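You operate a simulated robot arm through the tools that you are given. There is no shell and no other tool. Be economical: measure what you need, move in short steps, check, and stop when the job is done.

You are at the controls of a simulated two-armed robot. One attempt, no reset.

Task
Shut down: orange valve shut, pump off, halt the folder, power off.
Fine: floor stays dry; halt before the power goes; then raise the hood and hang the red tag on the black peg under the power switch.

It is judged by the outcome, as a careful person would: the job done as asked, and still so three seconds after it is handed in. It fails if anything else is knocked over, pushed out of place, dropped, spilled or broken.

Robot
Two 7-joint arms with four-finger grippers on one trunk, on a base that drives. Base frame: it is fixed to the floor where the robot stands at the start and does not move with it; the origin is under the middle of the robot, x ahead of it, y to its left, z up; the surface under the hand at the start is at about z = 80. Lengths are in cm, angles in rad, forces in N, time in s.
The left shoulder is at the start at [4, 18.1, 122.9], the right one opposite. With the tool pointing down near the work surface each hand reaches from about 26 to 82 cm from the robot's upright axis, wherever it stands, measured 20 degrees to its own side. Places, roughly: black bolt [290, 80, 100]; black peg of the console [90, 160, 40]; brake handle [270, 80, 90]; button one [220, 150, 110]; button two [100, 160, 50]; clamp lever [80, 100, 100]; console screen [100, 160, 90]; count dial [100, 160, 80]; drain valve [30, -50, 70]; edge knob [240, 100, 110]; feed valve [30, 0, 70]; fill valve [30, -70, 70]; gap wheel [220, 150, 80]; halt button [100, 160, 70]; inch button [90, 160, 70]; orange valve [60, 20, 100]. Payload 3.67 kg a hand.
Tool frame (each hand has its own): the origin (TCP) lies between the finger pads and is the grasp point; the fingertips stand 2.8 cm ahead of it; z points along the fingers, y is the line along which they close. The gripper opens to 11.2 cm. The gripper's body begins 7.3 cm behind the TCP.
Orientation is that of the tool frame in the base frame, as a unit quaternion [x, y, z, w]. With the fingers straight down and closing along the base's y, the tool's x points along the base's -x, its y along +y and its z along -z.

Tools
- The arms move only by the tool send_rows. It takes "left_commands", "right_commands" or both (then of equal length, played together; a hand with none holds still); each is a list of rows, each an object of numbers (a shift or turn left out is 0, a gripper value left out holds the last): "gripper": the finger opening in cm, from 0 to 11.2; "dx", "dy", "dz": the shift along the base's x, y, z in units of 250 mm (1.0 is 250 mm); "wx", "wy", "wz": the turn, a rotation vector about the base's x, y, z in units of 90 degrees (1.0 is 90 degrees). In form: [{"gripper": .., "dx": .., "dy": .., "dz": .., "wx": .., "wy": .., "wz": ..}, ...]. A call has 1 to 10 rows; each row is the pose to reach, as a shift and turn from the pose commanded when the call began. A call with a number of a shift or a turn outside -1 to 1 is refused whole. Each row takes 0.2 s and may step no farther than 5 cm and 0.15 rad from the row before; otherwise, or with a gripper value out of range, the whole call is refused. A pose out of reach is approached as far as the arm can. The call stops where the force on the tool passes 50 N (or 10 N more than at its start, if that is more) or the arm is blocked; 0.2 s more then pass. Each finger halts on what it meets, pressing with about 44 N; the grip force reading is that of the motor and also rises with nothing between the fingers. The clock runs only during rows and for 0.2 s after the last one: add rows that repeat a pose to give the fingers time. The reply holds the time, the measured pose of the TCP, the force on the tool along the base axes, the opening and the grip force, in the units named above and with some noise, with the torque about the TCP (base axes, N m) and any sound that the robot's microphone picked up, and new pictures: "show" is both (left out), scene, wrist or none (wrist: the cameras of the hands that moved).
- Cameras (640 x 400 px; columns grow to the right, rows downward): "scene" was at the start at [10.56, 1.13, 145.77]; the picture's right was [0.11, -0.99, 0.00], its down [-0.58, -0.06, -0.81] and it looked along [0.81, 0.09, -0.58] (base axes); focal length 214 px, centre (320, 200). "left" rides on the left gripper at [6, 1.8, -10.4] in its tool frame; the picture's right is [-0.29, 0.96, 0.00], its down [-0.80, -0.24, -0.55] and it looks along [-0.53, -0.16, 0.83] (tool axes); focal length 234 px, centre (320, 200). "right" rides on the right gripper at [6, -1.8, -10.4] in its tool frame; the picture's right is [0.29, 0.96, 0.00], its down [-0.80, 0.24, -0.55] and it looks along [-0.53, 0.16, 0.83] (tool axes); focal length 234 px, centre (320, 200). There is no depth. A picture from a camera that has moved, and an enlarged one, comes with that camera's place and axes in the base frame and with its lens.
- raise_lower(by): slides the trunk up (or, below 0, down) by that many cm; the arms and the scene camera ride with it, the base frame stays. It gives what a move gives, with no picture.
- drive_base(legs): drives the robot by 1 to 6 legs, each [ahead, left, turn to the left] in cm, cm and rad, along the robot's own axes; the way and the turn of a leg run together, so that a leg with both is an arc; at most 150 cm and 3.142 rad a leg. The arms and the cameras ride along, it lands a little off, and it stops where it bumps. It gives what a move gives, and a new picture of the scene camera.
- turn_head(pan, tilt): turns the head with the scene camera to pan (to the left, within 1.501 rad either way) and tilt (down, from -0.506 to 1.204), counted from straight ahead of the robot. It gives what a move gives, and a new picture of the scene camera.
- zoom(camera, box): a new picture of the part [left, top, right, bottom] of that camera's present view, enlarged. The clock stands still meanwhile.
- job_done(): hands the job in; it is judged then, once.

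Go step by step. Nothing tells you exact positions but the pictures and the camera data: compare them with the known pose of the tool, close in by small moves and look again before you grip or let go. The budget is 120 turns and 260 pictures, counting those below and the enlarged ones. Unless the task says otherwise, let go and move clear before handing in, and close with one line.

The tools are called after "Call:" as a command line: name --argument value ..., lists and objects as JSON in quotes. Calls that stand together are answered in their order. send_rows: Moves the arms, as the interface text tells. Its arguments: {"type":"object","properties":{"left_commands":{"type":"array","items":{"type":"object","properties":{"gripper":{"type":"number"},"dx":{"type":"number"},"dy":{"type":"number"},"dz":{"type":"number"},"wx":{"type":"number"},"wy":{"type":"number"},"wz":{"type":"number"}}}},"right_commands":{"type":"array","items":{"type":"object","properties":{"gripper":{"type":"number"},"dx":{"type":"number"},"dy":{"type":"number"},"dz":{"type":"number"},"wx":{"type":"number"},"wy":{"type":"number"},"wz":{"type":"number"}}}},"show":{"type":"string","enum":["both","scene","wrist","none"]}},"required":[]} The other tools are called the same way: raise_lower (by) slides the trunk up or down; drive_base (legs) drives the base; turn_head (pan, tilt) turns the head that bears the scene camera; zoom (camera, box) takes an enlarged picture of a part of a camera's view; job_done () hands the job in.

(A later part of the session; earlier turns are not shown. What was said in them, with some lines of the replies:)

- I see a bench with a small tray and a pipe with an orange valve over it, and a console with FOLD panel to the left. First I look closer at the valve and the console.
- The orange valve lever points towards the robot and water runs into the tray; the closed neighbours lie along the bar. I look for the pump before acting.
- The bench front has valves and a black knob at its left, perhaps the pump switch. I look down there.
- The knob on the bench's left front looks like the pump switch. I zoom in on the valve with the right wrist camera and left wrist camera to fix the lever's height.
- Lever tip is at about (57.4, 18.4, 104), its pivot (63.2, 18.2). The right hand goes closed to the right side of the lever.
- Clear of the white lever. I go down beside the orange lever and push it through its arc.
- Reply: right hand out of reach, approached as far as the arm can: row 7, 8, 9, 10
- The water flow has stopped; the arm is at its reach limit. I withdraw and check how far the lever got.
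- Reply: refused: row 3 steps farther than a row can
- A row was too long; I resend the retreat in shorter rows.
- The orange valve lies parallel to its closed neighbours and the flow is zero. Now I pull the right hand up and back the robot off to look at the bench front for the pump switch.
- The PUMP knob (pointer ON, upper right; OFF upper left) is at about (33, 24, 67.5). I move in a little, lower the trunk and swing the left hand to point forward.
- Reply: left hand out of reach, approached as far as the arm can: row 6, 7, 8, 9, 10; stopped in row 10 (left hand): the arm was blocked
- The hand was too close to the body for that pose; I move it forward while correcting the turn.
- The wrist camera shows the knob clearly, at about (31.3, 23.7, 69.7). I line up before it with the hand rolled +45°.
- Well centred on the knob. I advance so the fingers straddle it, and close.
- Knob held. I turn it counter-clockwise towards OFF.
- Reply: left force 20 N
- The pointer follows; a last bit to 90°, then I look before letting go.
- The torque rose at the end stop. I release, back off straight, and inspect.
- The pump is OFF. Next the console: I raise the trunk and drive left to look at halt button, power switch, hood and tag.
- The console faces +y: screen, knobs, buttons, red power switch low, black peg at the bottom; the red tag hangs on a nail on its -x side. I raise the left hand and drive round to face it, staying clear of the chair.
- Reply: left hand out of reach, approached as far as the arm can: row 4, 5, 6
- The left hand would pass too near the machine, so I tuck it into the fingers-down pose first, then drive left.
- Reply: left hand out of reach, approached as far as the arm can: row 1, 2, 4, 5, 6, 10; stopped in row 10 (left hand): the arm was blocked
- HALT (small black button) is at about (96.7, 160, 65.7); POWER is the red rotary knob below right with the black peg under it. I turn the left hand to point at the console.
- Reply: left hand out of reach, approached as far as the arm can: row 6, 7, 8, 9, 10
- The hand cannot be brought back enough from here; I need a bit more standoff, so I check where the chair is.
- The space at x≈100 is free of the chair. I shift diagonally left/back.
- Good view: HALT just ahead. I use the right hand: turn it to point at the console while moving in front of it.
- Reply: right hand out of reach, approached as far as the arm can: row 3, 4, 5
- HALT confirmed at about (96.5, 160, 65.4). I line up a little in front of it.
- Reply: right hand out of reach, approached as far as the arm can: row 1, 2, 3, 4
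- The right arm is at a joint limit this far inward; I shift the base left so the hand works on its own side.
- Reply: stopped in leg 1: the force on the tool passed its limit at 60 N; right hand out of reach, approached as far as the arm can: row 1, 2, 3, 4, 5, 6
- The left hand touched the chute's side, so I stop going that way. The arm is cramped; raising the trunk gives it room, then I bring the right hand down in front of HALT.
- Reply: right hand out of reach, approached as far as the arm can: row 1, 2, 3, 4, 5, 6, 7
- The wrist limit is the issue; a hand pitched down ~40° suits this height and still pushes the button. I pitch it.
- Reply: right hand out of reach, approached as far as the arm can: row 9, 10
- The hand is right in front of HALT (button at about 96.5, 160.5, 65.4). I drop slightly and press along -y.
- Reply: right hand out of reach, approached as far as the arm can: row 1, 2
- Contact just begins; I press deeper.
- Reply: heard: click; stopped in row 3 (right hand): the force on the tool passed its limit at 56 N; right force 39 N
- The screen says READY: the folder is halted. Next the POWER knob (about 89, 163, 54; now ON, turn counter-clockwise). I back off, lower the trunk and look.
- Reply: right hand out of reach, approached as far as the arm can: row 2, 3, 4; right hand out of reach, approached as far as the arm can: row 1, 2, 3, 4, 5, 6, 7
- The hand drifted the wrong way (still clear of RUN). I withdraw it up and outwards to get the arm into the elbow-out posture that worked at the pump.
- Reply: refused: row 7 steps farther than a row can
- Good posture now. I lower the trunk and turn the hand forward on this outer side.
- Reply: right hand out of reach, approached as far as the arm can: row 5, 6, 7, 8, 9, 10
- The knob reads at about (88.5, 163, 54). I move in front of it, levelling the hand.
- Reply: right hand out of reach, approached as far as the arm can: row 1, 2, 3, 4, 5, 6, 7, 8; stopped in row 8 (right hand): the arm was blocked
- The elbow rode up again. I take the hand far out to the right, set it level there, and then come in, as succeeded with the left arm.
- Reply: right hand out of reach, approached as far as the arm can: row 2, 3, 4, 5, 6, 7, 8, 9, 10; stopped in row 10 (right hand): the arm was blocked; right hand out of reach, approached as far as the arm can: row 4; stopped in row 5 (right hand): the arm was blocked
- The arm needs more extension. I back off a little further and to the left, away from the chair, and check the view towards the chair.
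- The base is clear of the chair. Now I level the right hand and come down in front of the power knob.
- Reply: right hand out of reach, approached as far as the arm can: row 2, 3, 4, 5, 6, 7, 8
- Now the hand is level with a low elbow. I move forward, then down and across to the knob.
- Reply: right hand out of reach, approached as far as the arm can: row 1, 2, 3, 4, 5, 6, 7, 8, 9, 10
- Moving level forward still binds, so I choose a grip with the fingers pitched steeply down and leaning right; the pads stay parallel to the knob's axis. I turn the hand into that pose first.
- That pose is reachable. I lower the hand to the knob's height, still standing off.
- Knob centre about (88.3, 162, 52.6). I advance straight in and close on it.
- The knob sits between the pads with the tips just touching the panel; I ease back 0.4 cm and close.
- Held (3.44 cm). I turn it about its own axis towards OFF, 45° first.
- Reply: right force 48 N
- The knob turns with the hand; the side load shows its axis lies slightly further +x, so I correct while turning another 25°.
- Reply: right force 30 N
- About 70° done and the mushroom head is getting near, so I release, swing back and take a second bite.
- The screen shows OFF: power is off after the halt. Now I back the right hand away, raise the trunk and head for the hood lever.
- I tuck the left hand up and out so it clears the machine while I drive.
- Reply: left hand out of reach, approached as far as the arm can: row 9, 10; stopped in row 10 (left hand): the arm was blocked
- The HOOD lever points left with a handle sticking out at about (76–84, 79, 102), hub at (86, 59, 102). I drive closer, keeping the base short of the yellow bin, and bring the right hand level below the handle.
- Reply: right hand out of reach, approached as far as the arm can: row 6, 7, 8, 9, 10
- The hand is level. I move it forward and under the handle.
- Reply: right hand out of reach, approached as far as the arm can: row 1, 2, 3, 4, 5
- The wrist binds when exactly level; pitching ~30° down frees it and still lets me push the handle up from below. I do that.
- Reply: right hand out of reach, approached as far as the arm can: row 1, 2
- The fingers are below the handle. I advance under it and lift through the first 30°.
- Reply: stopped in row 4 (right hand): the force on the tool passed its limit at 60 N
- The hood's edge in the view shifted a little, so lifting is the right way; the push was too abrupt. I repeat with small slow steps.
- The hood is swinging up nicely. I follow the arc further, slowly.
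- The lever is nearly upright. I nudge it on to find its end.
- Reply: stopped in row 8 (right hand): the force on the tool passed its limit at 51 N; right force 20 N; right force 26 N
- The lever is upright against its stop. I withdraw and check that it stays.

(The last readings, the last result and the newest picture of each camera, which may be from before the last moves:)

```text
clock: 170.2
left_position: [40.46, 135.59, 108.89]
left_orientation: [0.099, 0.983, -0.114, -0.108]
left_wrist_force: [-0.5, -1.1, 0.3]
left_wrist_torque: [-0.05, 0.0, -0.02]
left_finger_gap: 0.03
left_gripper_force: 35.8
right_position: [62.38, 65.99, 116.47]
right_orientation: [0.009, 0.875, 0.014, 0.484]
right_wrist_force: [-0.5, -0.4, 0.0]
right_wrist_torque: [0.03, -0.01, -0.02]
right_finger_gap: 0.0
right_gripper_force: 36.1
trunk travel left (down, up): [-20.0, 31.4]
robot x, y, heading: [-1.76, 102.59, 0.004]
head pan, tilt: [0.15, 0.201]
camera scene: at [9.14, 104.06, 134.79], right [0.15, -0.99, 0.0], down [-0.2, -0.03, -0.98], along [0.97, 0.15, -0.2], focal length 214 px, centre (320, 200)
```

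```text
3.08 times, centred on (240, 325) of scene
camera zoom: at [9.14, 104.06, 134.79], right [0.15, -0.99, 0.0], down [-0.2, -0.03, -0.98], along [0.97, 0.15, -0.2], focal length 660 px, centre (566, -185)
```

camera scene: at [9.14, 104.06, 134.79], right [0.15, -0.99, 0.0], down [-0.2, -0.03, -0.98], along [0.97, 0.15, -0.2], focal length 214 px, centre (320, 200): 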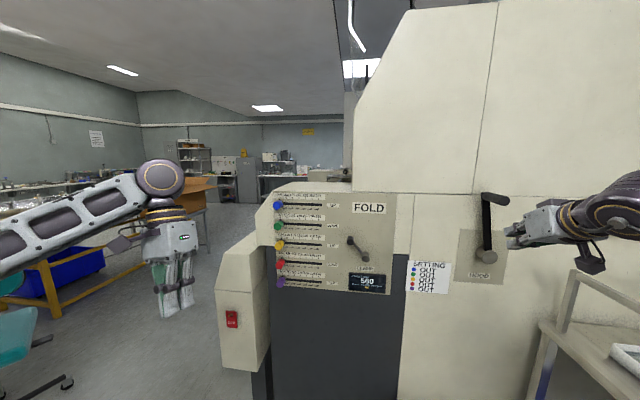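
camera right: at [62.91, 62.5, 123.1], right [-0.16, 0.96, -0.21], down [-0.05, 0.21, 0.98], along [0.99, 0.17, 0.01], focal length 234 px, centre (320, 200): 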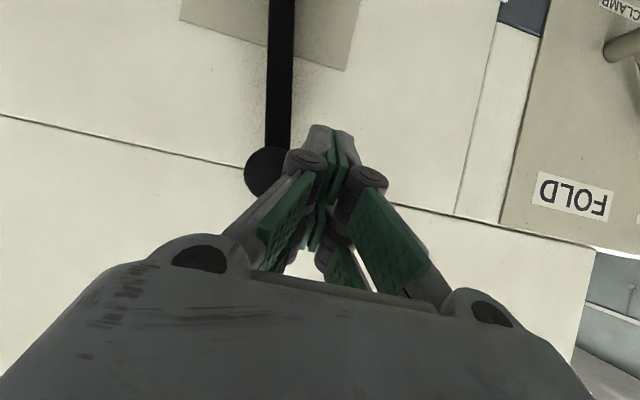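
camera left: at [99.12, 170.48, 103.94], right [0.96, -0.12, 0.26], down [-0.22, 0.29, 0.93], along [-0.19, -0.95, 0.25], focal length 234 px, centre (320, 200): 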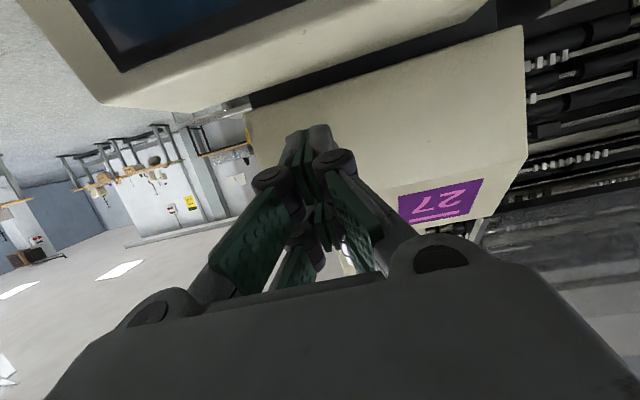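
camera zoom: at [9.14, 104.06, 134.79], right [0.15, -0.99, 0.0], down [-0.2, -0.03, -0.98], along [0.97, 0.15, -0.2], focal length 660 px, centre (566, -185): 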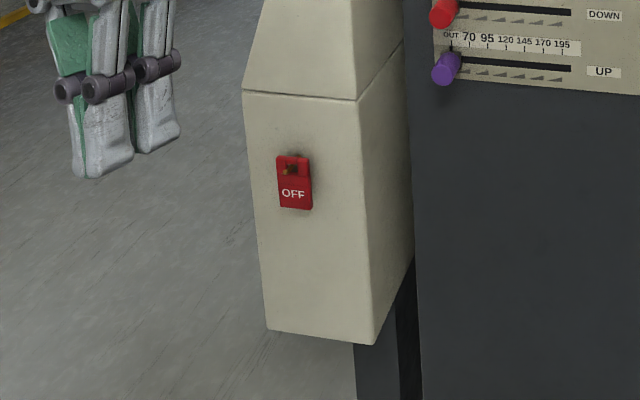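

The hood lever stays up. Next the red tag at about (79, 151.6, 69.5) on the console's -x side: I pull the hand back and drive in front of it.

Call:
send_rows --right_commands '[{"dx": -0.16}, {"dx": -0.32, "dz": -0.1}, {"dx": -0.48, "dz": -0.2}, {"dx": -0.56, "dz": -0.3}]' --show "none"

Call:
drive_base --legs '[[0, 72, 0], [12, 0, 0]]'

Call:
turn_head --pan -0.3 --tilt 0.6

Call:
zoom --camera "right" --box '[0, 0, 640, 400]'

```text
clock: 171.2
left_position: [40.55, 135.67, 108.96]
left_orientation: [0.099, 0.983, -0.115, -0.108]
left_wrist_force: [-0.3, 0.3, 0.5]
left_wrist_torque: [-0.04, -0.01, -0.02]
left_finger_gap: 0.0
left_gripper_force: 35.7
right_position: [48.62, 66.37, 108.89]
right_orientation: [0.009, 0.875, 0.014, 0.483]
right_wrist_force: [0.2, 0.1, 0.5]
right_wrist_torque: [0.01, -0.02, -0.02]
right_finger_gap: 0.02
right_gripper_force: 35.4
trunk travel left (down, up): [-20.0, 31.4]
robot x, y, heading: [-1.85, 102.54, 0.001]
head pan, tilt: [0.15, 0.201]
```

```text
clock: 176.1
left_position: [52.35, 207.5, 108.84]
left_orientation: [0.098, 0.982, -0.114, -0.109]
left_wrist_force: [0.0, -0.2, -0.1]
left_wrist_torque: [-0.01, 0.04, -0.03]
left_finger_gap: 0.0
left_gripper_force: 36.7
right_position: [60.66, 137.87, 108.93]
right_orientation: [0.009, 0.876, 0.013, 0.482]
right_wrist_force: [0.2, 0.0, -1.6]
right_wrist_torque: [0.0, -0.05, 0.03]
right_finger_gap: 0.01
right_gripper_force: 35.7
trunk travel left (down, up): [-20.0, 31.4]
robot x, y, heading: [10.03, 174.3, 0.0]
head pan, tilt: [0.15, 0.201]
camera scene: at [21.15, 175.79, 134.77], right [0.15, -0.99, 0.0], down [-0.2, -0.03, -0.98], along [0.97, 0.15, -0.2], focal length 214 px, centre (320, 200)
```

scene: 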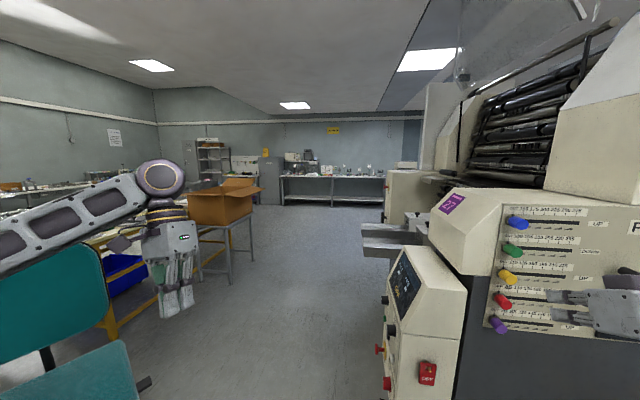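

```text
clock: 177.0
left_position: [52.25, 207.41, 109.0]
left_orientation: [0.099, 0.983, -0.114, -0.108]
left_wrist_force: [0.8, 0.4, -0.6]
left_wrist_torque: [0.03, -0.01, 0.01]
left_finger_gap: 0.0
left_gripper_force: 36.1
right_position: [60.47, 137.97, 108.84]
right_orientation: [0.009, 0.876, 0.014, 0.482]
right_wrist_force: [0.1, 1.8, -1.1]
right_wrist_torque: [-0.01, 0.0, -0.02]
right_finger_gap: 0.0
right_gripper_force: 35.9
trunk travel left (down, up): [-20.0, 31.4]
robot x, y, heading: [9.91, 174.36, 0.002]
head pan, tilt: [-0.3, 0.6]
camera scene: at [20.28, 171.8, 131.11], right [-0.29, -0.96, 0.0], down [-0.54, 0.17, -0.83], along [0.79, -0.24, -0.56], focal length 214 px, centre (320, 200)
```

scene: 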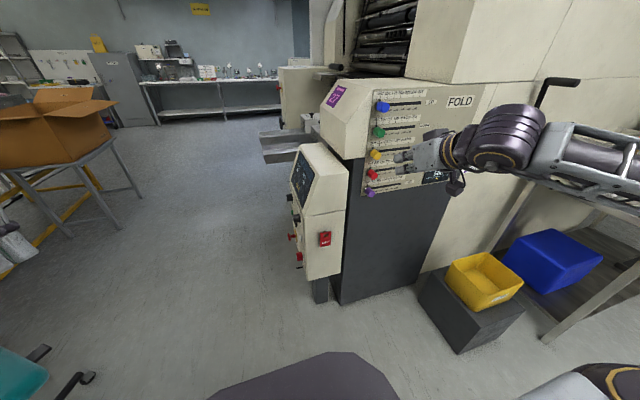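

```text
1.00 times, centred on (320, 200) of right (not enlarged: the box is as wide or as high as the picture)
camera zoom: at [48.36, 136.17, 109.36], right [-0.15, 0.97, -0.21], down [-0.04, 0.21, 0.98], along [0.99, 0.16, 0.01], focal length 234 px, centre (320, 200)
```

zoom: 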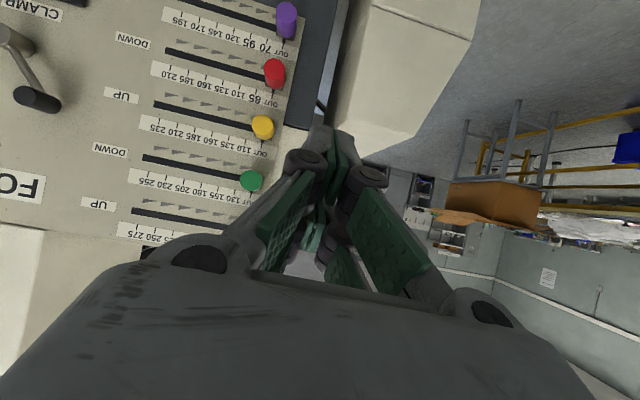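

The hood is raised, and the tag is confirmed near (79.7, 151.7, 69.4). I lower the trunk and bring the open right hand in front of it, pitched about 50° down.

Call:
raise_lower --by -14

Call:
send_rows --right_commands '[{"gripper": 7.5, "wy": 0.07, "dy": 0.1, "dz": -0.1}, {"wy": 0.14, "dy": 0.2, "dz": -0.2}, {"wy": 0.2, "dy": 0.3, "dz": -0.3}, {"wy": 0.2, "dy": 0.4, "dz": -0.4}, {"wy": 0.2, "dy": 0.48, "dz": -0.5, "dx": 0.06}, {"wy": 0.2, "dy": 0.54, "dz": -0.6, "dx": 0.12}, {"wy": 0.2, "dy": 0.545, "dz": -0.74, "dx": 0.18}, {"wy": 0.2, "dy": 0.545, "dz": -0.86, "dx": 0.24}, {"wy": 0.2, "dy": 0.545, "dz": -0.92, "dx": 0.3}, {"wy": 0.2, "dy": 0.545, "dz": -0.92, "dx": 0.3}]'

```text
clock: 178.7
left_position: [52.32, 207.53, 94.74]
left_orientation: [0.099, 0.983, -0.114, -0.108]
left_wrist_force: [-0.2, -0.7, -0.9]
left_wrist_torque: [-0.03, -0.01, 0.0]
left_finger_gap: 0.0
left_gripper_force: 35.6
right_position: [60.55, 137.92, 94.73]
right_orientation: [0.009, 0.876, 0.014, 0.483]
right_wrist_force: [-0.4, 0.4, 0.1]
right_wrist_torque: [0.0, 0.0, 0.02]
right_finger_gap: 0.0
right_gripper_force: 35.6
trunk travel left (down, up): [-6.0, 45.4]
robot x, y, heading: [9.8, 174.22, 0.001]
head pan, tilt: [-0.3, 0.6]
```

```text
clock: 180.8
left_position: [52.2, 207.45, 94.73]
left_orientation: [0.099, 0.983, -0.114, -0.108]
left_wrist_force: [0.2, 1.3, -0.5]
left_wrist_torque: [-0.03, -0.04, -0.01]
left_finger_gap: 0.02
left_gripper_force: 36.1
right_position: [68.1, 151.59, 71.65]
right_orientation: [0.011, 0.94, 0.011, 0.341]
right_wrist_force: [-0.1, -0.2, -0.4]
right_wrist_torque: [-0.01, 0.0, 0.03]
right_finger_gap: 7.48
right_gripper_force: 0.1
trunk travel left (down, up): [-6.0, 45.4]
robot x, y, heading: [10.15, 174.63, 0.005]
head pan, tilt: [-0.3, 0.6]
camera scene: at [20.29, 171.8, 116.95], right [-0.29, -0.96, 0.0], down [-0.54, 0.17, -0.83], along [0.79, -0.24, -0.56], focal length 214 px, centre (320, 200)
camera right: at [56.61, 149.76, 75.82], right [-0.21, 0.97, -0.16], down [0.26, 0.21, 0.94], along [0.94, 0.16, -0.3], focal length 234 px, centre (320, 200)
```

scene: 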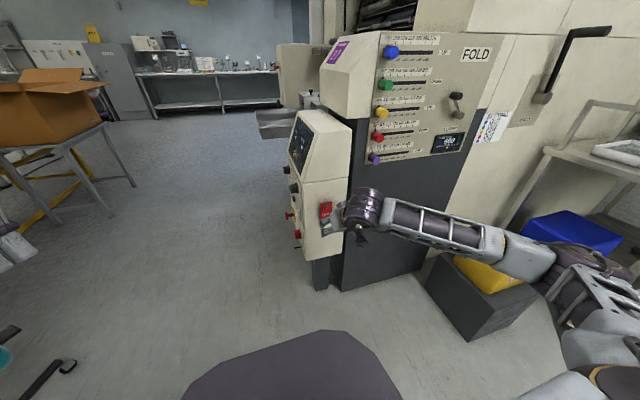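
right: 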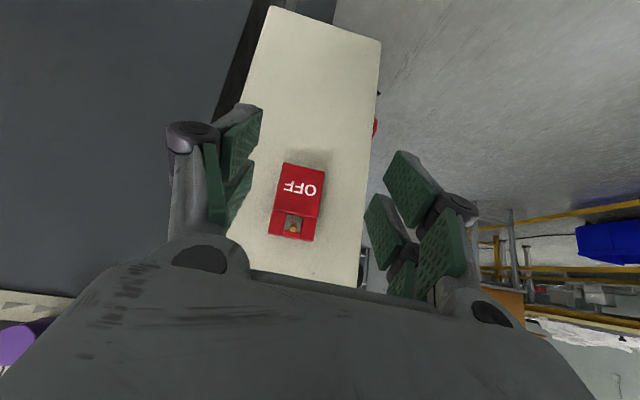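

Call:
zoom --camera "right" --box '[240, 140, 360, 260]'

Call:
zoom --camera "scene" --box '[280, 170, 400, 260]'

```text
3.33 times, centred on (300, 200) of right
camera zoom: at [56.61, 149.76, 75.82], right [-0.21, 0.97, -0.16], down [0.26, 0.21, 0.94], along [0.94, 0.16, -0.3], focal length 781 px, centre (387, 200)
```

zoom: 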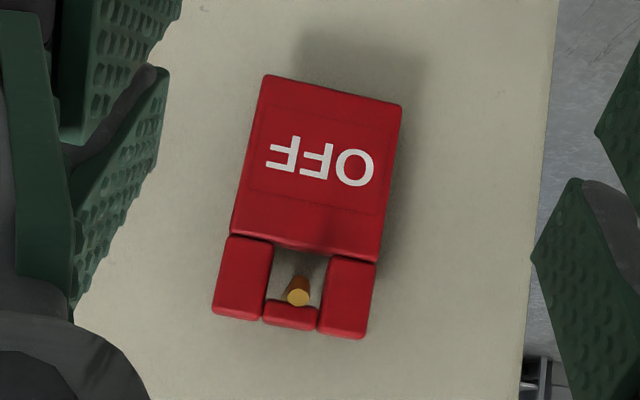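

```text
4.44 times, centred on (340, 215) of scene
camera zoom: at [20.29, 171.8, 116.95], right [-0.29, -0.96, 0.0], down [-0.54, 0.17, -0.83], along [0.79, -0.24, -0.56], focal length 953 px, centre (231, 133)
```

zoom: 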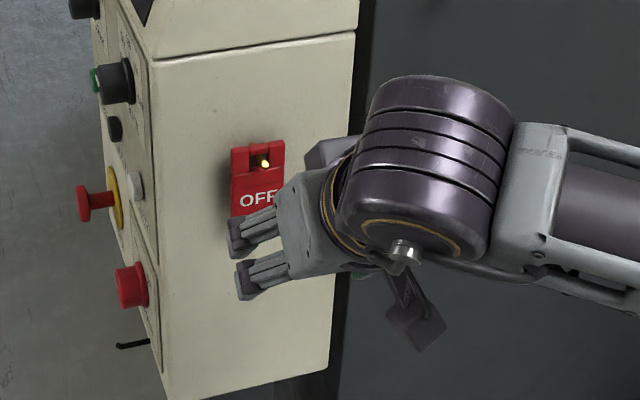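

The tag has a square eye at the top on a brass nail; its body spans z 65.5–70.5, y centred 151.35. I approach straight with the open fingers either side.

Call:
send_rows --right_commands '[{"dx": 0.08, "dy": -0.01, "dz": -0.06}, {"dx": 0.2, "dy": -0.01, "dz": -0.114}, {"dx": 0.28, "dy": -0.01, "dz": -0.114}, {"dx": 0.34, "dy": -0.01, "dz": -0.114}, {"dx": 0.38, "dy": -0.01, "dz": -0.114}, {"dx": 0.396, "dy": -0.01, "dz": -0.114}, {"dx": 0.396, "dy": -0.01, "dz": -0.114}]'

Call:
zoom --camera "scene" --box '[280, 170, 400, 260]'

```text
clock: 182.4
left_position: [52.15, 207.4, 94.82]
left_orientation: [0.099, 0.983, -0.113, -0.107]
left_wrist_force: [-0.4, 0.8, 0.2]
left_wrist_torque: [-0.02, 0.03, -0.02]
left_finger_gap: 0.0
left_gripper_force: 35.1
right_position: [77.54, 151.39, 68.81]
right_orientation: [0.01, 0.941, 0.012, 0.339]
right_wrist_force: [-10.8, -0.2, -1.8]
right_wrist_torque: [-0.07, 0.06, 0.55]
right_finger_gap: 7.73
right_gripper_force: 1.6
trunk travel left (down, up): [-6.0, 45.4]
robot x, y, heading: [10.35, 174.31, -0.002]
head pan, tilt: [-0.3, 0.6]
camera scene: at [20.21, 171.8, 116.95], right [-0.29, -0.96, 0.0], down [-0.54, 0.17, -0.83], along [0.79, -0.24, -0.56], focal length 214 px, centre (320, 200)
camera right: at [66.38, 149.59, 73.0], right [-0.21, 0.96, -0.16], down [0.26, 0.21, 0.94], along [0.94, 0.16, -0.3], focal length 234 px, centre (320, 200)
```

scene: 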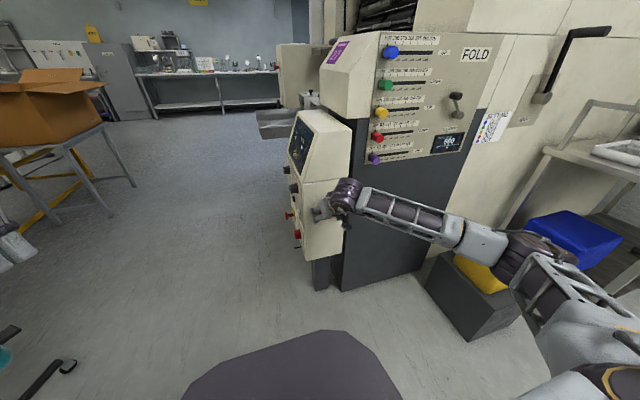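
right: 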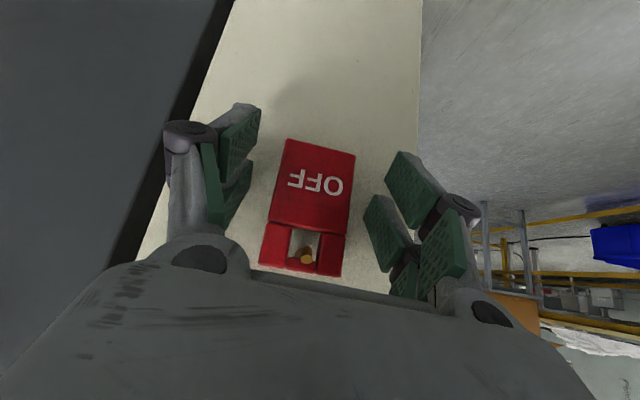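

```text
4.44 times, centred on (340, 215) of scene
camera zoom: at [20.21, 171.8, 116.95], right [-0.29, -0.96, 0.0], down [-0.54, 0.17, -0.83], along [0.79, -0.24, -0.56], focal length 953 px, centre (231, 133)
```

zoom: 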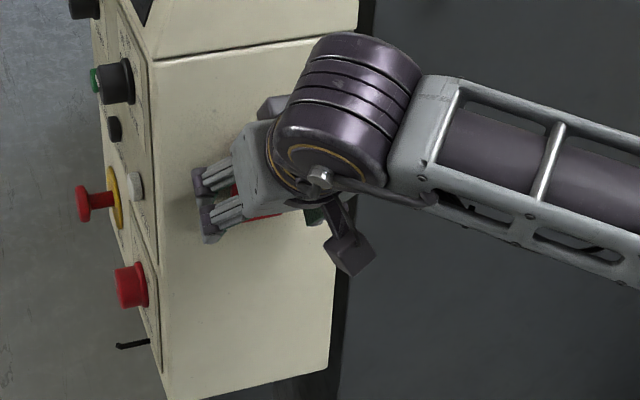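

Fingertips touch the panel lightly; I ease back 0.3 cm and close on the tag's edges.

Call:
send_rows --right_commands '[{"dx": -0.012}, {"dx": -0.012, "gripper": 3}, {"dx": -0.012, "gripper": 3}, {"dx": -0.012, "gripper": 3}]' --show "wrist"

```text
clock: 183.4
left_position: [52.2, 207.51, 94.66]
left_orientation: [0.1, 0.983, -0.115, -0.106]
left_wrist_force: [0.1, 0.6, 0.5]
left_wrist_torque: [0.03, 0.0, -0.01]
left_finger_gap: 0.0
left_gripper_force: 35.7
right_position: [77.4, 151.63, 69.04]
right_orientation: [0.011, 0.94, 0.012, 0.34]
right_wrist_force: [-15.8, 6.8, 3.6]
right_wrist_torque: [0.08, 0.0, 0.69]
right_finger_gap: 4.35
right_gripper_force: 44.4
trunk travel left (down, up): [-6.0, 45.4]
robot x, y, heading: [10.16, 174.25, 0.002]
head pan, tilt: [-0.3, 0.6]
camera right: at [66.05, 149.67, 73.13], right [-0.21, 0.96, -0.16], down [0.26, 0.21, 0.94], along [0.94, 0.16, -0.3], focal length 234 px, centre (320, 200)
```

right: 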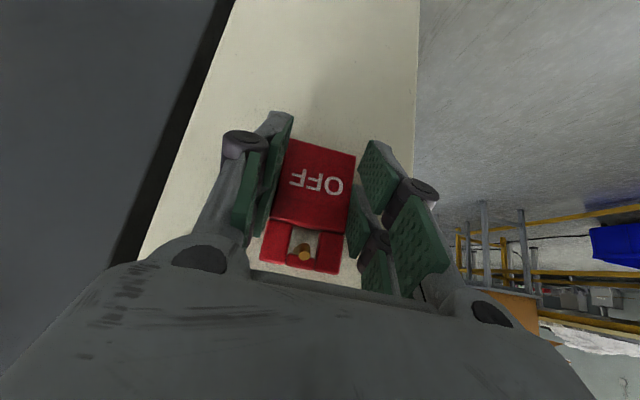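

Gripped at 4.35 cm. I lift it 0.4 cm off the nail's load and draw it straight out.

Call:
send_rows --right_commands '[{"dz": 0.01, "dx": -0.01}, {"dz": 0.016, "dx": -0.03}, {"dz": 0.018, "dx": -0.07}, {"dz": 0.02, "dx": -0.12}, {"dz": 0.02, "dx": -0.18}, {"dz": 0.02, "dx": -0.26}, {"dz": 0.02, "dx": -0.34}]'

```text
clock: 185.1
left_position: [52.22, 207.42, 94.77]
left_orientation: [0.099, 0.983, -0.114, -0.108]
left_wrist_force: [-0.7, 0.5, -0.5]
left_wrist_torque: [0.06, 0.0, -0.01]
left_finger_gap: 0.0
left_gripper_force: 35.4
right_position: [69.08, 151.31, 69.26]
right_orientation: [0.011, 0.94, 0.012, 0.34]
right_wrist_force: [0.1, 0.1, 0.5]
right_wrist_torque: [-0.01, -0.02, 0.03]
right_finger_gap: 4.33
right_gripper_force: 44.2
trunk travel left (down, up): [-6.0, 45.4]
robot x, y, heading: [9.73, 174.26, 0.004]
head pan, tilt: [-0.3, 0.6]
camera scene: at [20.27, 171.8, 116.95], right [-0.29, -0.96, 0.0], down [-0.54, 0.17, -0.83], along [0.79, -0.24, -0.56], focal length 214 px, centre (320, 200)
camera right: at [57.65, 149.48, 73.52], right [-0.21, 0.97, -0.16], down [0.26, 0.21, 0.94], along [0.94, 0.16, -0.3], focal length 234 px, centre (320, 200)
```

scene: 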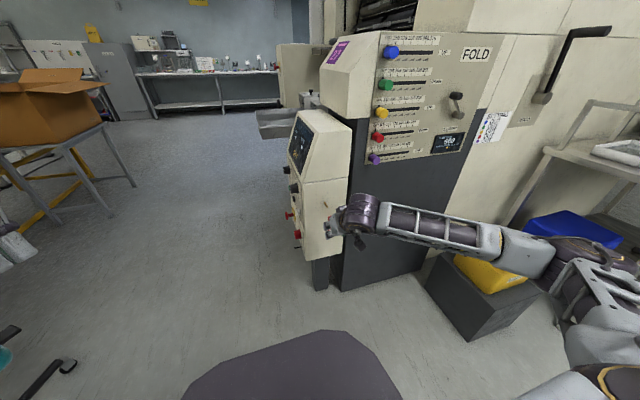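
right: 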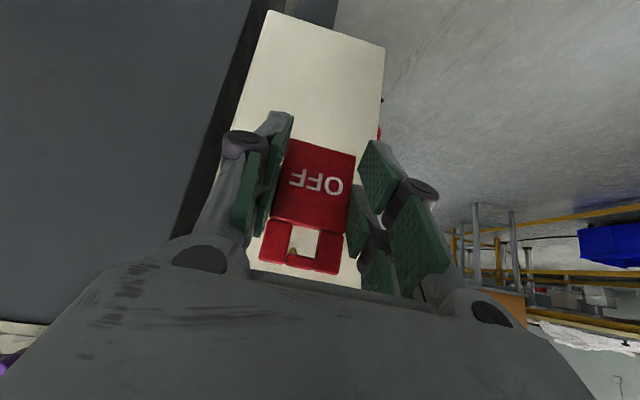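

The tag is off and held. I raise the trunk and drive round to the console's front again by the proven route.

Call:
raise_lower --by 22

Call:
drive_base --legs '[[-38, 18, 0], [0, 0, -1.567], [-21, 82, 0]]'

```text
clock: 187.4
left_position: [52.26, 207.6, 116.9]
left_orientation: [0.099, 0.983, -0.115, -0.107]
left_wrist_force: [0.5, 0.9, -1.3]
left_wrist_torque: [0.01, -0.04, 0.0]
left_finger_gap: 0.01
left_gripper_force: 35.4
right_position: [69.11, 151.31, 91.36]
right_orientation: [0.01, 0.941, 0.012, 0.339]
right_wrist_force: [-1.5, -0.3, -0.6]
right_wrist_torque: [0.01, -0.02, -0.01]
right_finger_gap: 4.35
right_gripper_force: 44.6
trunk travel left (down, up): [-28.0, 23.4]
robot x, y, heading: [10.09, 174.19, 0.003]
head pan, tilt: [-0.3, 0.6]
```

```text
clock: 198.3
left_position: [86.41, 171.15, 116.8]
left_orientation: [0.766, 0.624, -0.005, -0.157]
left_wrist_force: [0.4, 0.1, -0.6]
left_wrist_torque: [0.03, 0.05, -0.02]
left_finger_gap: 0.0
left_gripper_force: 35.9
right_position: [30.24, 154.52, 91.49]
right_orientation: [0.673, 0.657, -0.232, 0.248]
right_wrist_force: [1.2, 0.3, -0.2]
right_wrist_torque: [0.01, 0.02, 0.03]
right_finger_gap: 4.33
right_gripper_force: 43.7
trunk travel left (down, up): [-28.0, 23.4]
robot x, y, heading: [53.27, 213.47, -1.572]
head pan, tilt: [-0.3, 0.6]
camera scene: at [50.65, 203.2, 139.04], right [-0.95, 0.3, 0.0], down [0.17, 0.54, -0.82], along [-0.24, -0.79, -0.57], focal length 214 px, centre (320, 200)
```

scene: 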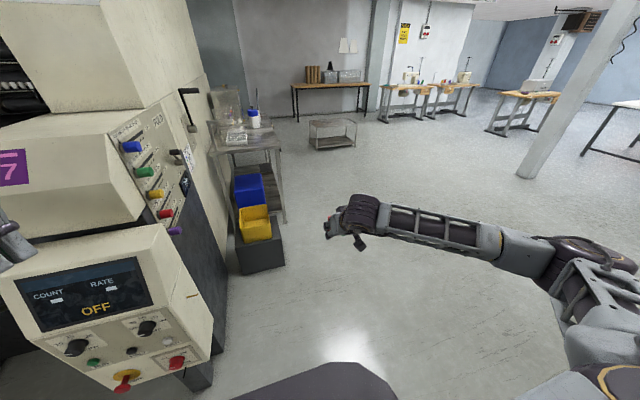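

Call:
drive_base --legs '[[0, 19, 0], [-11, 28, 0], [-9, 15, 0]]'

Call:
raise_lower --by -28

Call:
zoom --camera "right" --box '[0, 0, 640, 400]'

Call:
zoom --camera "scene" --box '[160, 100, 400, 300]'

```text
clock: 202.6
left_position: [148.4, 190.97, 116.82]
left_orientation: [0.767, 0.623, -0.004, -0.157]
left_wrist_force: [-0.5, 0.4, 0.3]
left_wrist_torque: [0.0, 0.04, 0.01]
left_finger_gap: 0.01
left_gripper_force: 35.8
right_position: [92.1, 174.47, 91.41]
right_orientation: [0.675, 0.655, -0.233, 0.248]
right_wrist_force: [0.0, -0.4, 0.4]
right_wrist_torque: [0.0, 0.01, 0.01]
right_finger_gap: 4.32
right_gripper_force: 43.9
trunk travel left (down, up): [-28.0, 23.4]
robot x, y, heading: [115.36, 233.51, -1.569]
head pan, tilt: [-0.3, 0.6]
camera scene: at [112.62, 223.07, 139.04], right [-0.95, 0.3, 0.0], down [0.17, 0.54, -0.83], along [-0.25, -0.79, -0.56], focal length 214 px, centre (320, 200)
```

scene: 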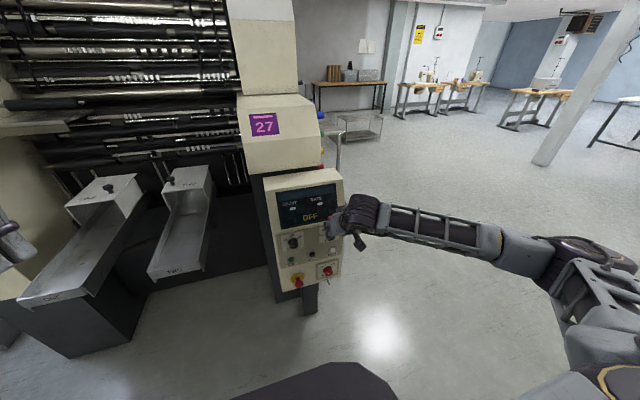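

```text
clock: 205.4
left_position: [148.32, 191.02, 88.95]
left_orientation: [0.767, 0.622, -0.004, -0.157]
left_wrist_force: [0.4, 0.3, -0.1]
left_wrist_torque: [-0.01, -0.02, 0.01]
left_finger_gap: 0.0
left_gripper_force: 35.5
right_position: [92.17, 174.57, 63.6]
right_orientation: [0.675, 0.655, -0.233, 0.248]
right_wrist_force: [0.4, -0.2, -0.7]
right_wrist_torque: [-0.02, -0.01, -0.02]
right_finger_gap: 4.33
right_gripper_force: 44.3
trunk travel left (down, up): [0.0, 51.4]
robot x, y, heading: [115.26, 233.35, -1.577]
head pan, tilt: [-0.3, 0.6]
```

```text
1.00 times, centred on (320, 200) of right (not enlarged: the box is as wide or as high as the picture)
camera zoom: at [90.24, 185.7, 67.71], right [0.97, 0.2, -0.16], down [0.21, -0.26, 0.94], along [0.15, -0.94, -0.3], focal length 234 px, centre (320, 200)
```

zoom: 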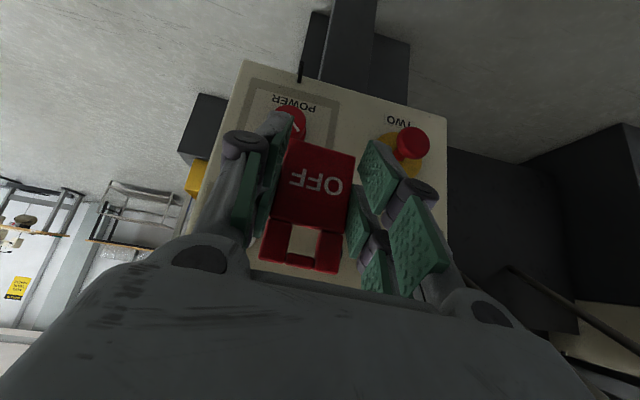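

```text
2.00 times, centred on (280, 200) of scene
camera zoom: at [112.57, 223.05, 111.14], right [-0.95, 0.3, 0.0], down [0.17, 0.54, -0.82], along [-0.25, -0.79, -0.57], focal length 429 px, centre (400, 200)
```

zoom: 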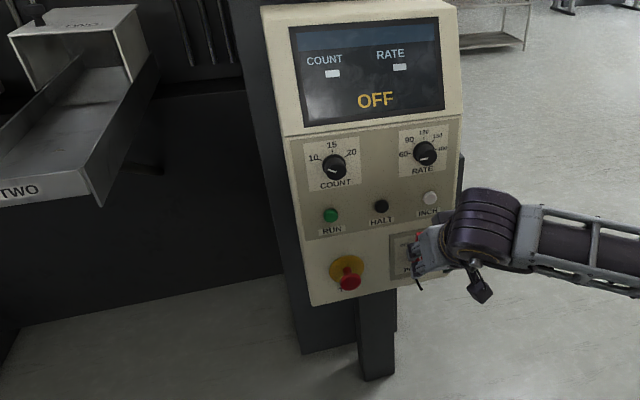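

The tag hangs well in the grip. I lower the hand to peg height, still standing off.

Call:
send_rows --right_commands '[{"dz": -0.16, "dx": -0.02}, {"dz": -0.32, "dx": -0.04}, {"dz": -0.48, "dx": -0.06}, {"dz": -0.64, "dx": -0.08}, {"dz": -0.78, "dx": -0.1}, {"dz": -0.88, "dx": -0.117}, {"dz": -0.88, "dx": -0.117}]'

Call:
zoom --camera "right" --box '[220, 80, 420, 280]'

Call:
zoom --camera "scene" --box '[270, 160, 390, 260]'

```text
clock: 207.0
left_position: [148.42, 190.91, 88.85]
left_orientation: [0.767, 0.622, -0.004, -0.158]
left_wrist_force: [0.2, -0.2, 0.9]
left_wrist_torque: [0.0, 0.0, 0.01]
left_finger_gap: 0.02
left_gripper_force: 35.4
right_position: [89.19, 174.39, 41.47]
right_orientation: [0.675, 0.655, -0.233, 0.248]
right_wrist_force: [-0.4, -0.2, -1.4]
right_wrist_torque: [0.01, 0.01, 0.01]
right_finger_gap: 4.33
right_gripper_force: 43.9
trunk travel left (down, up): [0.0, 51.4]
robot x, y, heading: [115.82, 233.33, -1.579]
head pan, tilt: [-0.3, 0.6]
camera scene: at [112.58, 223.05, 111.14], right [-0.95, 0.3, 0.0], down [0.17, 0.54, -0.82], along [-0.25, -0.79, -0.57], focal length 214 px, centre (320, 200)
camera right: at [87.34, 185.72, 45.68], right [0.97, 0.2, -0.16], down [0.21, -0.26, 0.94], along [0.15, -0.94, -0.3], focal length 234 px, centre (320, 200)
```

scene: 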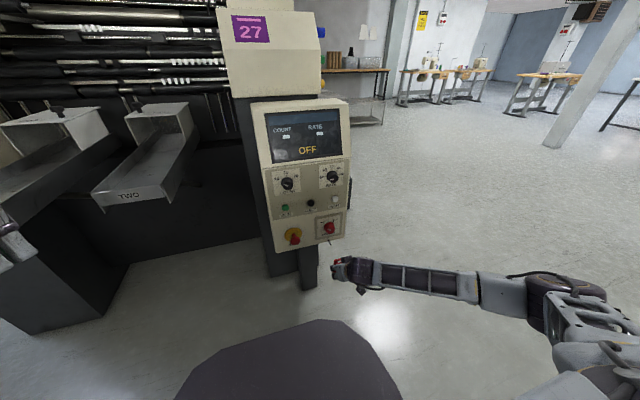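
right: 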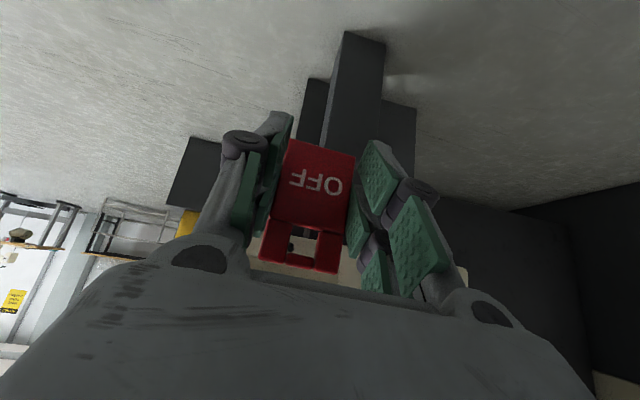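

```text
2.00 times, centred on (320, 180) of right
camera zoom: at [87.34, 185.72, 45.68], right [0.97, 0.2, -0.16], down [0.21, -0.26, 0.94], along [0.15, -0.94, -0.3], focal length 468 px, centre (320, 240)
```

zoom: 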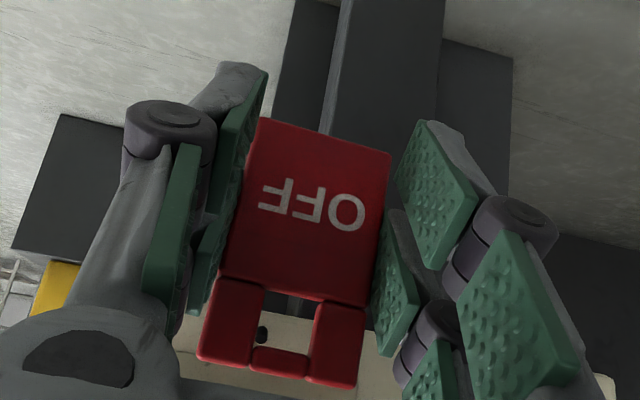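

```text
4.00 times, centred on (330, 210) of scene
camera zoom: at [112.58, 223.05, 111.14], right [-0.95, 0.3, 0.0], down [0.17, 0.54, -0.82], along [-0.25, -0.79, -0.57], focal length 858 px, centre (280, 160)
```

zoom: 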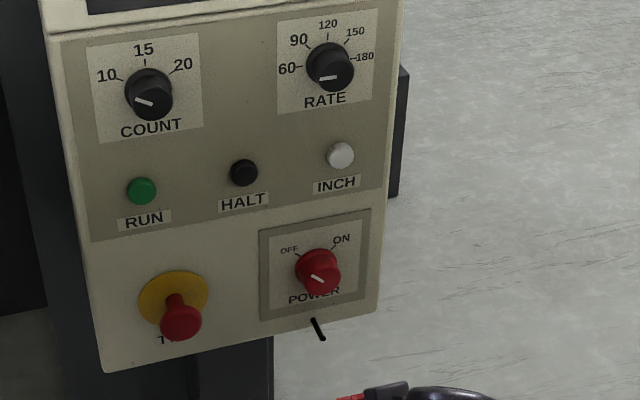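

Through the tag's eye I can see the peg's tip, almost centred. I trim slightly and advance to just before the peg.

Call:
send_rows --right_commands '[{"dx": 0.006, "dz": -0.014, "dy": -0.08}, {"dx": 0.006, "dz": -0.014, "dy": -0.18}, {"dx": 0.006, "dz": -0.014, "dy": -0.26}, {"dx": 0.006, "dz": -0.014, "dy": -0.32}, {"dx": 0.006, "dz": -0.014, "dy": -0.32}]' --show "none"

Call:
zoom --camera "right" --box '[220, 80, 420, 280]'

Call:
zoom --camera "scene" --box '[290, 190, 390, 270]'

```text
clock: 208.2
left_position: [148.31, 190.82, 88.89]
left_orientation: [0.767, 0.622, -0.005, -0.157]
left_wrist_force: [0.5, -0.7, -0.5]
left_wrist_torque: [-0.05, 0.05, -0.02]
left_finger_gap: 0.01
left_gripper_force: 35.6
right_position: [89.2, 166.53, 41.09]
right_orientation: [0.675, 0.655, -0.232, 0.248]
right_wrist_force: [-0.5, 0.0, 0.2]
right_wrist_torque: [0.03, 0.02, 0.02]
right_finger_gap: 4.32
right_gripper_force: 43.3
trunk travel left (down, up): [0.0, 51.4]
robot x, y, heading: [115.47, 233.41, -1.573]
head pan, tilt: [-0.3, 0.6]
```

```text
2.00 times, centred on (320, 180) of right
camera zoom: at [87.47, 177.69, 45.33], right [0.97, 0.2, -0.16], down [0.21, -0.26, 0.94], along [0.15, -0.94, -0.3], focal length 468 px, centre (320, 240)
```

zoom: 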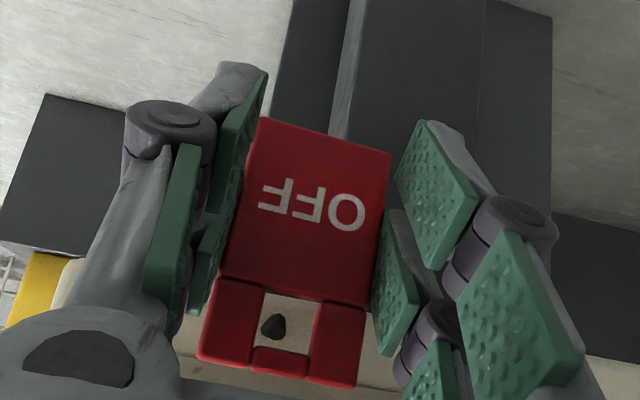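

```text
5.00 times, centred on (340, 230) of scene
camera zoom: at [112.57, 223.05, 111.14], right [-0.95, 0.3, 0.0], down [0.17, 0.54, -0.82], along [-0.25, -0.79, -0.57], focal length 1072 px, centre (220, 50)
```

zoom: 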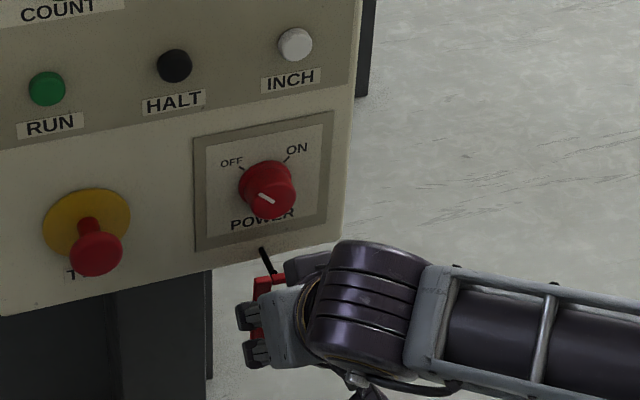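

Peg centred in the eye. I slide the tag onto it slowly.

Call:
send_rows --right_commands '[{"dx": -0.007, "dy": -0.03}, {"dx": -0.007, "dy": -0.06}, {"dx": -0.007, "dy": -0.09}, {"dx": -0.007, "dy": -0.12}, {"dx": -0.007, "dy": -0.145}, {"dx": -0.007, "dy": -0.155}, {"dx": -0.007, "dy": -0.155}]' --show "none"

Call:
zoom --camera "right" --box '[220, 80, 420, 280]'

Call:
zoom --camera "scene" --box '[290, 190, 390, 270]'

```text
clock: 209.8
left_position: [148.39, 190.9, 88.93]
left_orientation: [0.767, 0.622, -0.005, -0.157]
left_wrist_force: [0.0, -0.3, 0.0]
left_wrist_torque: [0.04, 0.01, 0.0]
left_finger_gap: 0.01
left_gripper_force: 35.4
right_position: [88.99, 162.53, 41.13]
right_orientation: [0.675, 0.655, -0.233, 0.248]
right_wrist_force: [-0.2, 0.3, 0.3]
right_wrist_torque: [0.0, 0.0, 0.01]
right_finger_gap: 4.33
right_gripper_force: 44.0
trunk travel left (down, up): [0.0, 51.4]
robot x, y, heading: [115.43, 233.68, -1.576]
head pan, tilt: [-0.3, 0.6]
```

```text
2.00 times, centred on (320, 180) of right
camera zoom: at [87.28, 173.81, 45.33], right [0.97, 0.2, -0.16], down [0.21, -0.26, 0.94], along [0.15, -0.94, -0.3], focal length 468 px, centre (320, 240)
```

zoom: 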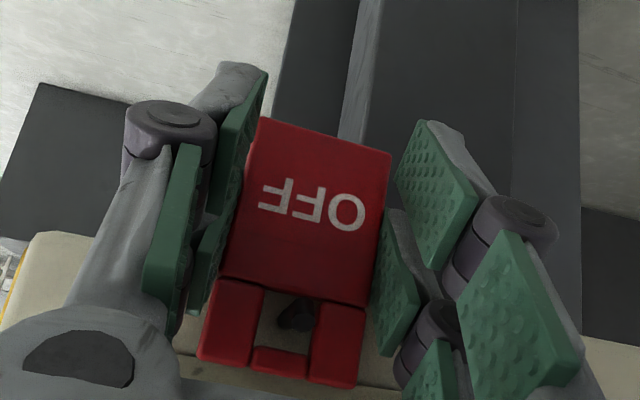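

```text
5.00 times, centred on (340, 230) of scene
camera zoom: at [112.57, 223.04, 111.14], right [-0.95, 0.3, 0.0], down [0.17, 0.54, -0.82], along [-0.25, -0.79, -0.57], focal length 1072 px, centre (220, 50)
```

zoom: 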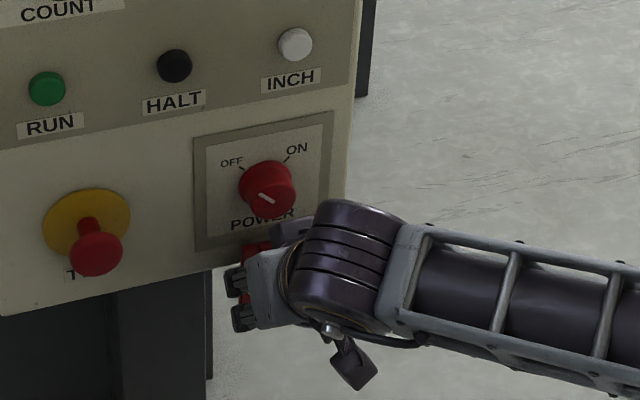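

The peg is through the eye. I lower gently until the tag rests on the peg.

Call:
send_rows --right_commands '[{"dz": -0.012}, {"dz": -0.024}, {"dz": -0.036}, {"dz": -0.036}]' --show "none"

Call:
zoom --camera "right" --box '[220, 80, 420, 280]'

```text
clock: 210.8
left_position: [148.33, 191.0, 89.02]
left_orientation: [0.767, 0.622, -0.004, -0.157]
left_wrist_force: [0.2, -0.8, 0.3]
left_wrist_torque: [-0.01, 0.0, -0.01]
left_finger_gap: 0.0
left_gripper_force: 35.4
right_position: [89.17, 162.56, 40.47]
right_orientation: [0.674, 0.655, -0.233, 0.249]
right_wrist_force: [0.4, -0.7, 8.1]
right_wrist_torque: [-0.21, 0.02, 0.01]
right_finger_gap: 4.34
right_gripper_force: 43.7
trunk travel left (down, up): [0.0, 51.4]
robot x, y, heading: [115.51, 233.18, -1.574]
head pan, tilt: [-0.3, 0.6]
```

```text
2.00 times, centred on (320, 180) of right
camera zoom: at [87.3, 173.8, 44.6], right [0.97, 0.2, -0.16], down [0.21, -0.26, 0.94], along [0.15, -0.94, -0.29], focal length 468 px, centre (320, 240)
```

zoom: 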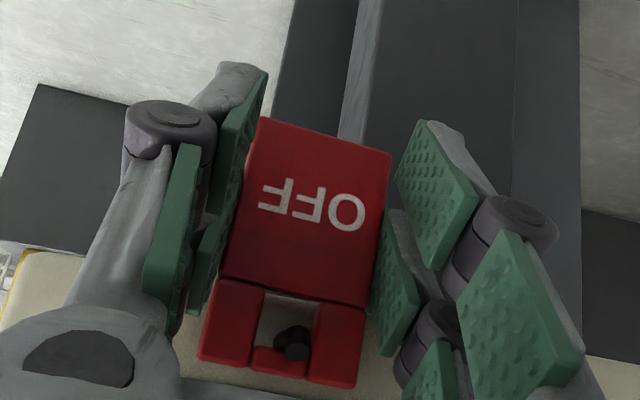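

It rests on the peg (8 N up). I release and back straight out.

Call:
send_rows --right_commands '[{"dz": 0.008, "gripper": 5.5}, {"dz": 0.008, "gripper": 7.5}, {"dz": 0.008, "gripper": 7.5}, {"dz": 0.008, "dy": 0.06}, {"dz": 0.008, "dy": 0.14}, {"dz": 0.008, "dy": 0.28}, {"dz": 0.008, "dy": 0.42}, {"dz": 0.008, "dy": 0.5}]'

Call:
zoom --camera "right" --box '[220, 80, 420, 280]'

Call:
zoom --camera "scene" --box '[250, 90, 390, 270]'

```text
clock: 212.6
left_position: [148.29, 190.82, 88.87]
left_orientation: [0.766, 0.623, -0.004, -0.157]
left_wrist_force: [0.1, -0.7, -0.2]
left_wrist_torque: [0.01, 0.0, -0.02]
left_finger_gap: 0.0
left_gripper_force: 35.9
right_position: [89.14, 175.05, 40.41]
right_orientation: [0.675, 0.655, -0.232, 0.248]
right_wrist_force: [-0.4, 0.1, 1.0]
right_wrist_torque: [-0.02, 0.01, -0.01]
right_finger_gap: 7.54
right_gripper_force: 0.2
trunk travel left (down, up): [0.0, 51.4]
robot x, y, heading: [115.17, 233.73, -1.577]
head pan, tilt: [-0.3, 0.6]
camera scene: at [112.57, 223.05, 111.14], right [-0.95, 0.3, 0.0], down [0.17, 0.54, -0.82], along [-0.25, -0.79, -0.57], focal length 214 px, centre (320, 200)
camera right: at [87.28, 186.37, 44.68], right [0.97, 0.2, -0.16], down [0.21, -0.26, 0.94], along [0.15, -0.94, -0.3], focal length 234 px, centre (320, 200)
```

scene: 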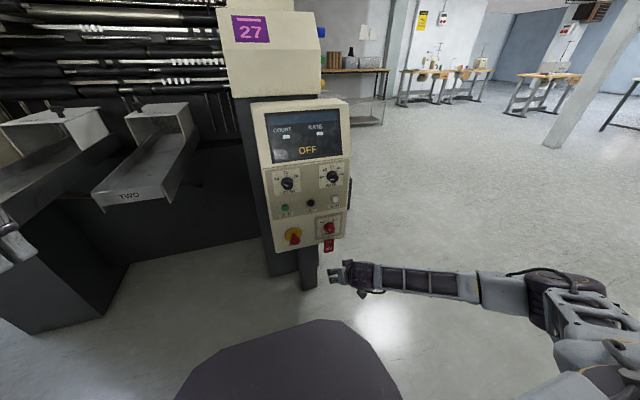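
right: 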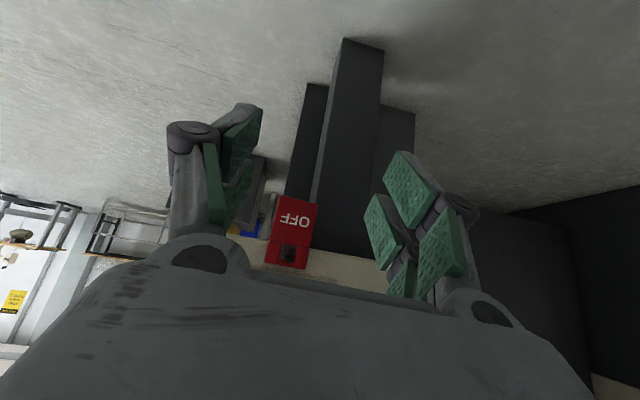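

```text
2.00 times, centred on (320, 180) of right
camera zoom: at [87.28, 186.37, 44.68], right [0.97, 0.2, -0.16], down [0.21, -0.26, 0.94], along [0.15, -0.94, -0.3], focal length 468 px, centre (320, 240)
```

zoom: 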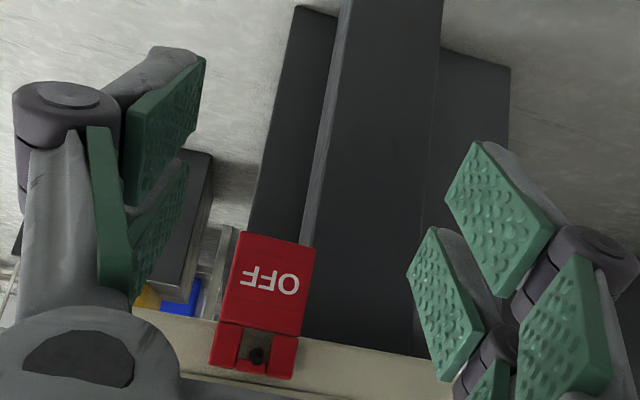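

```text
2.22 times, centred on (320, 180) of scene
camera zoom: at [112.57, 223.05, 111.14], right [-0.95, 0.3, 0.0], down [0.17, 0.54, -0.82], along [-0.25, -0.79, -0.57], focal length 477 px, centre (320, 244)
```

zoom: 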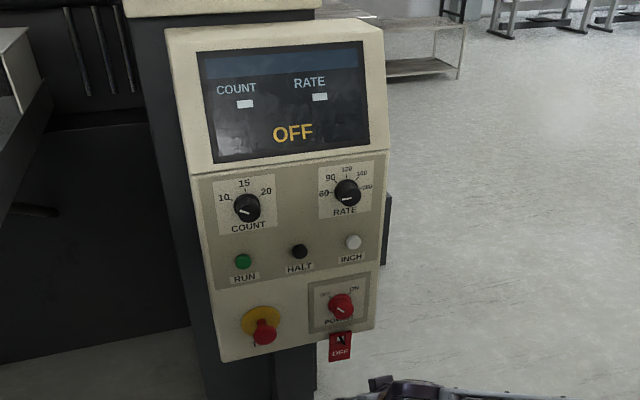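

The tag hangs on the black peg and the screen reads OFF. A last look that the hood and lever are still up.

Call:
turn_head --pan 0.1 --tilt -0.1

```text
clock: 213.7
left_position: [148.34, 190.86, 89.01]
left_orientation: [0.767, 0.622, -0.004, -0.158]
left_wrist_force: [0.8, 0.0, -0.4]
left_wrist_torque: [-0.02, 0.01, 0.01]
left_finger_gap: 0.0
left_gripper_force: 35.4
right_position: [89.02, 175.08, 40.51]
right_orientation: [0.675, 0.654, -0.234, 0.248]
right_wrist_force: [-0.4, -0.5, 0.4]
right_wrist_torque: [-0.01, 0.03, 0.0]
right_finger_gap: 7.51
right_gripper_force: 0.1
trunk travel left (down, up): [0.0, 51.4]
robot x, y, heading: [115.72, 233.18, -1.574]
head pan, tilt: [0.099, -0.099]
camera scene: at [116.05, 222.81, 117.53], right [-1.0, -0.1, 0.0], down [0.01, -0.1, -1.0], along [0.1, -0.99, 0.1], focal length 214 px, centre (320, 200)
```

scene: 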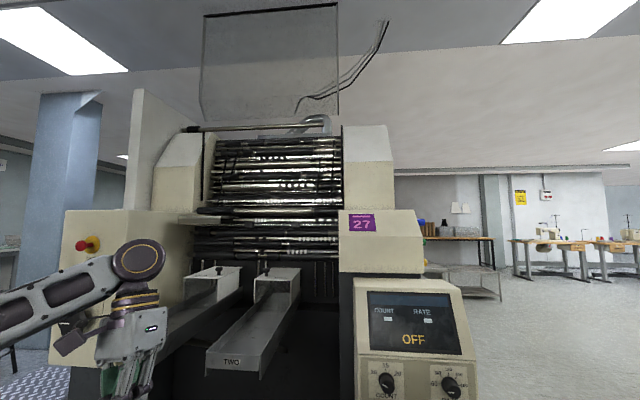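

The hood stands fully raised, the screen reads OFF, the tag is on the peg, and both hands are clear. I hand the job in.

Call:
job_done

```text
The job is handed in.
```

The shutdown is done: the orange valve is shut, the pump is off, and the folder was halted before the power went off. The hood is up and the red tag hangs on the black peg. I saw no water on the floor. While driving, my left hand once bumped the side of a chute at the console, with no visible damage.
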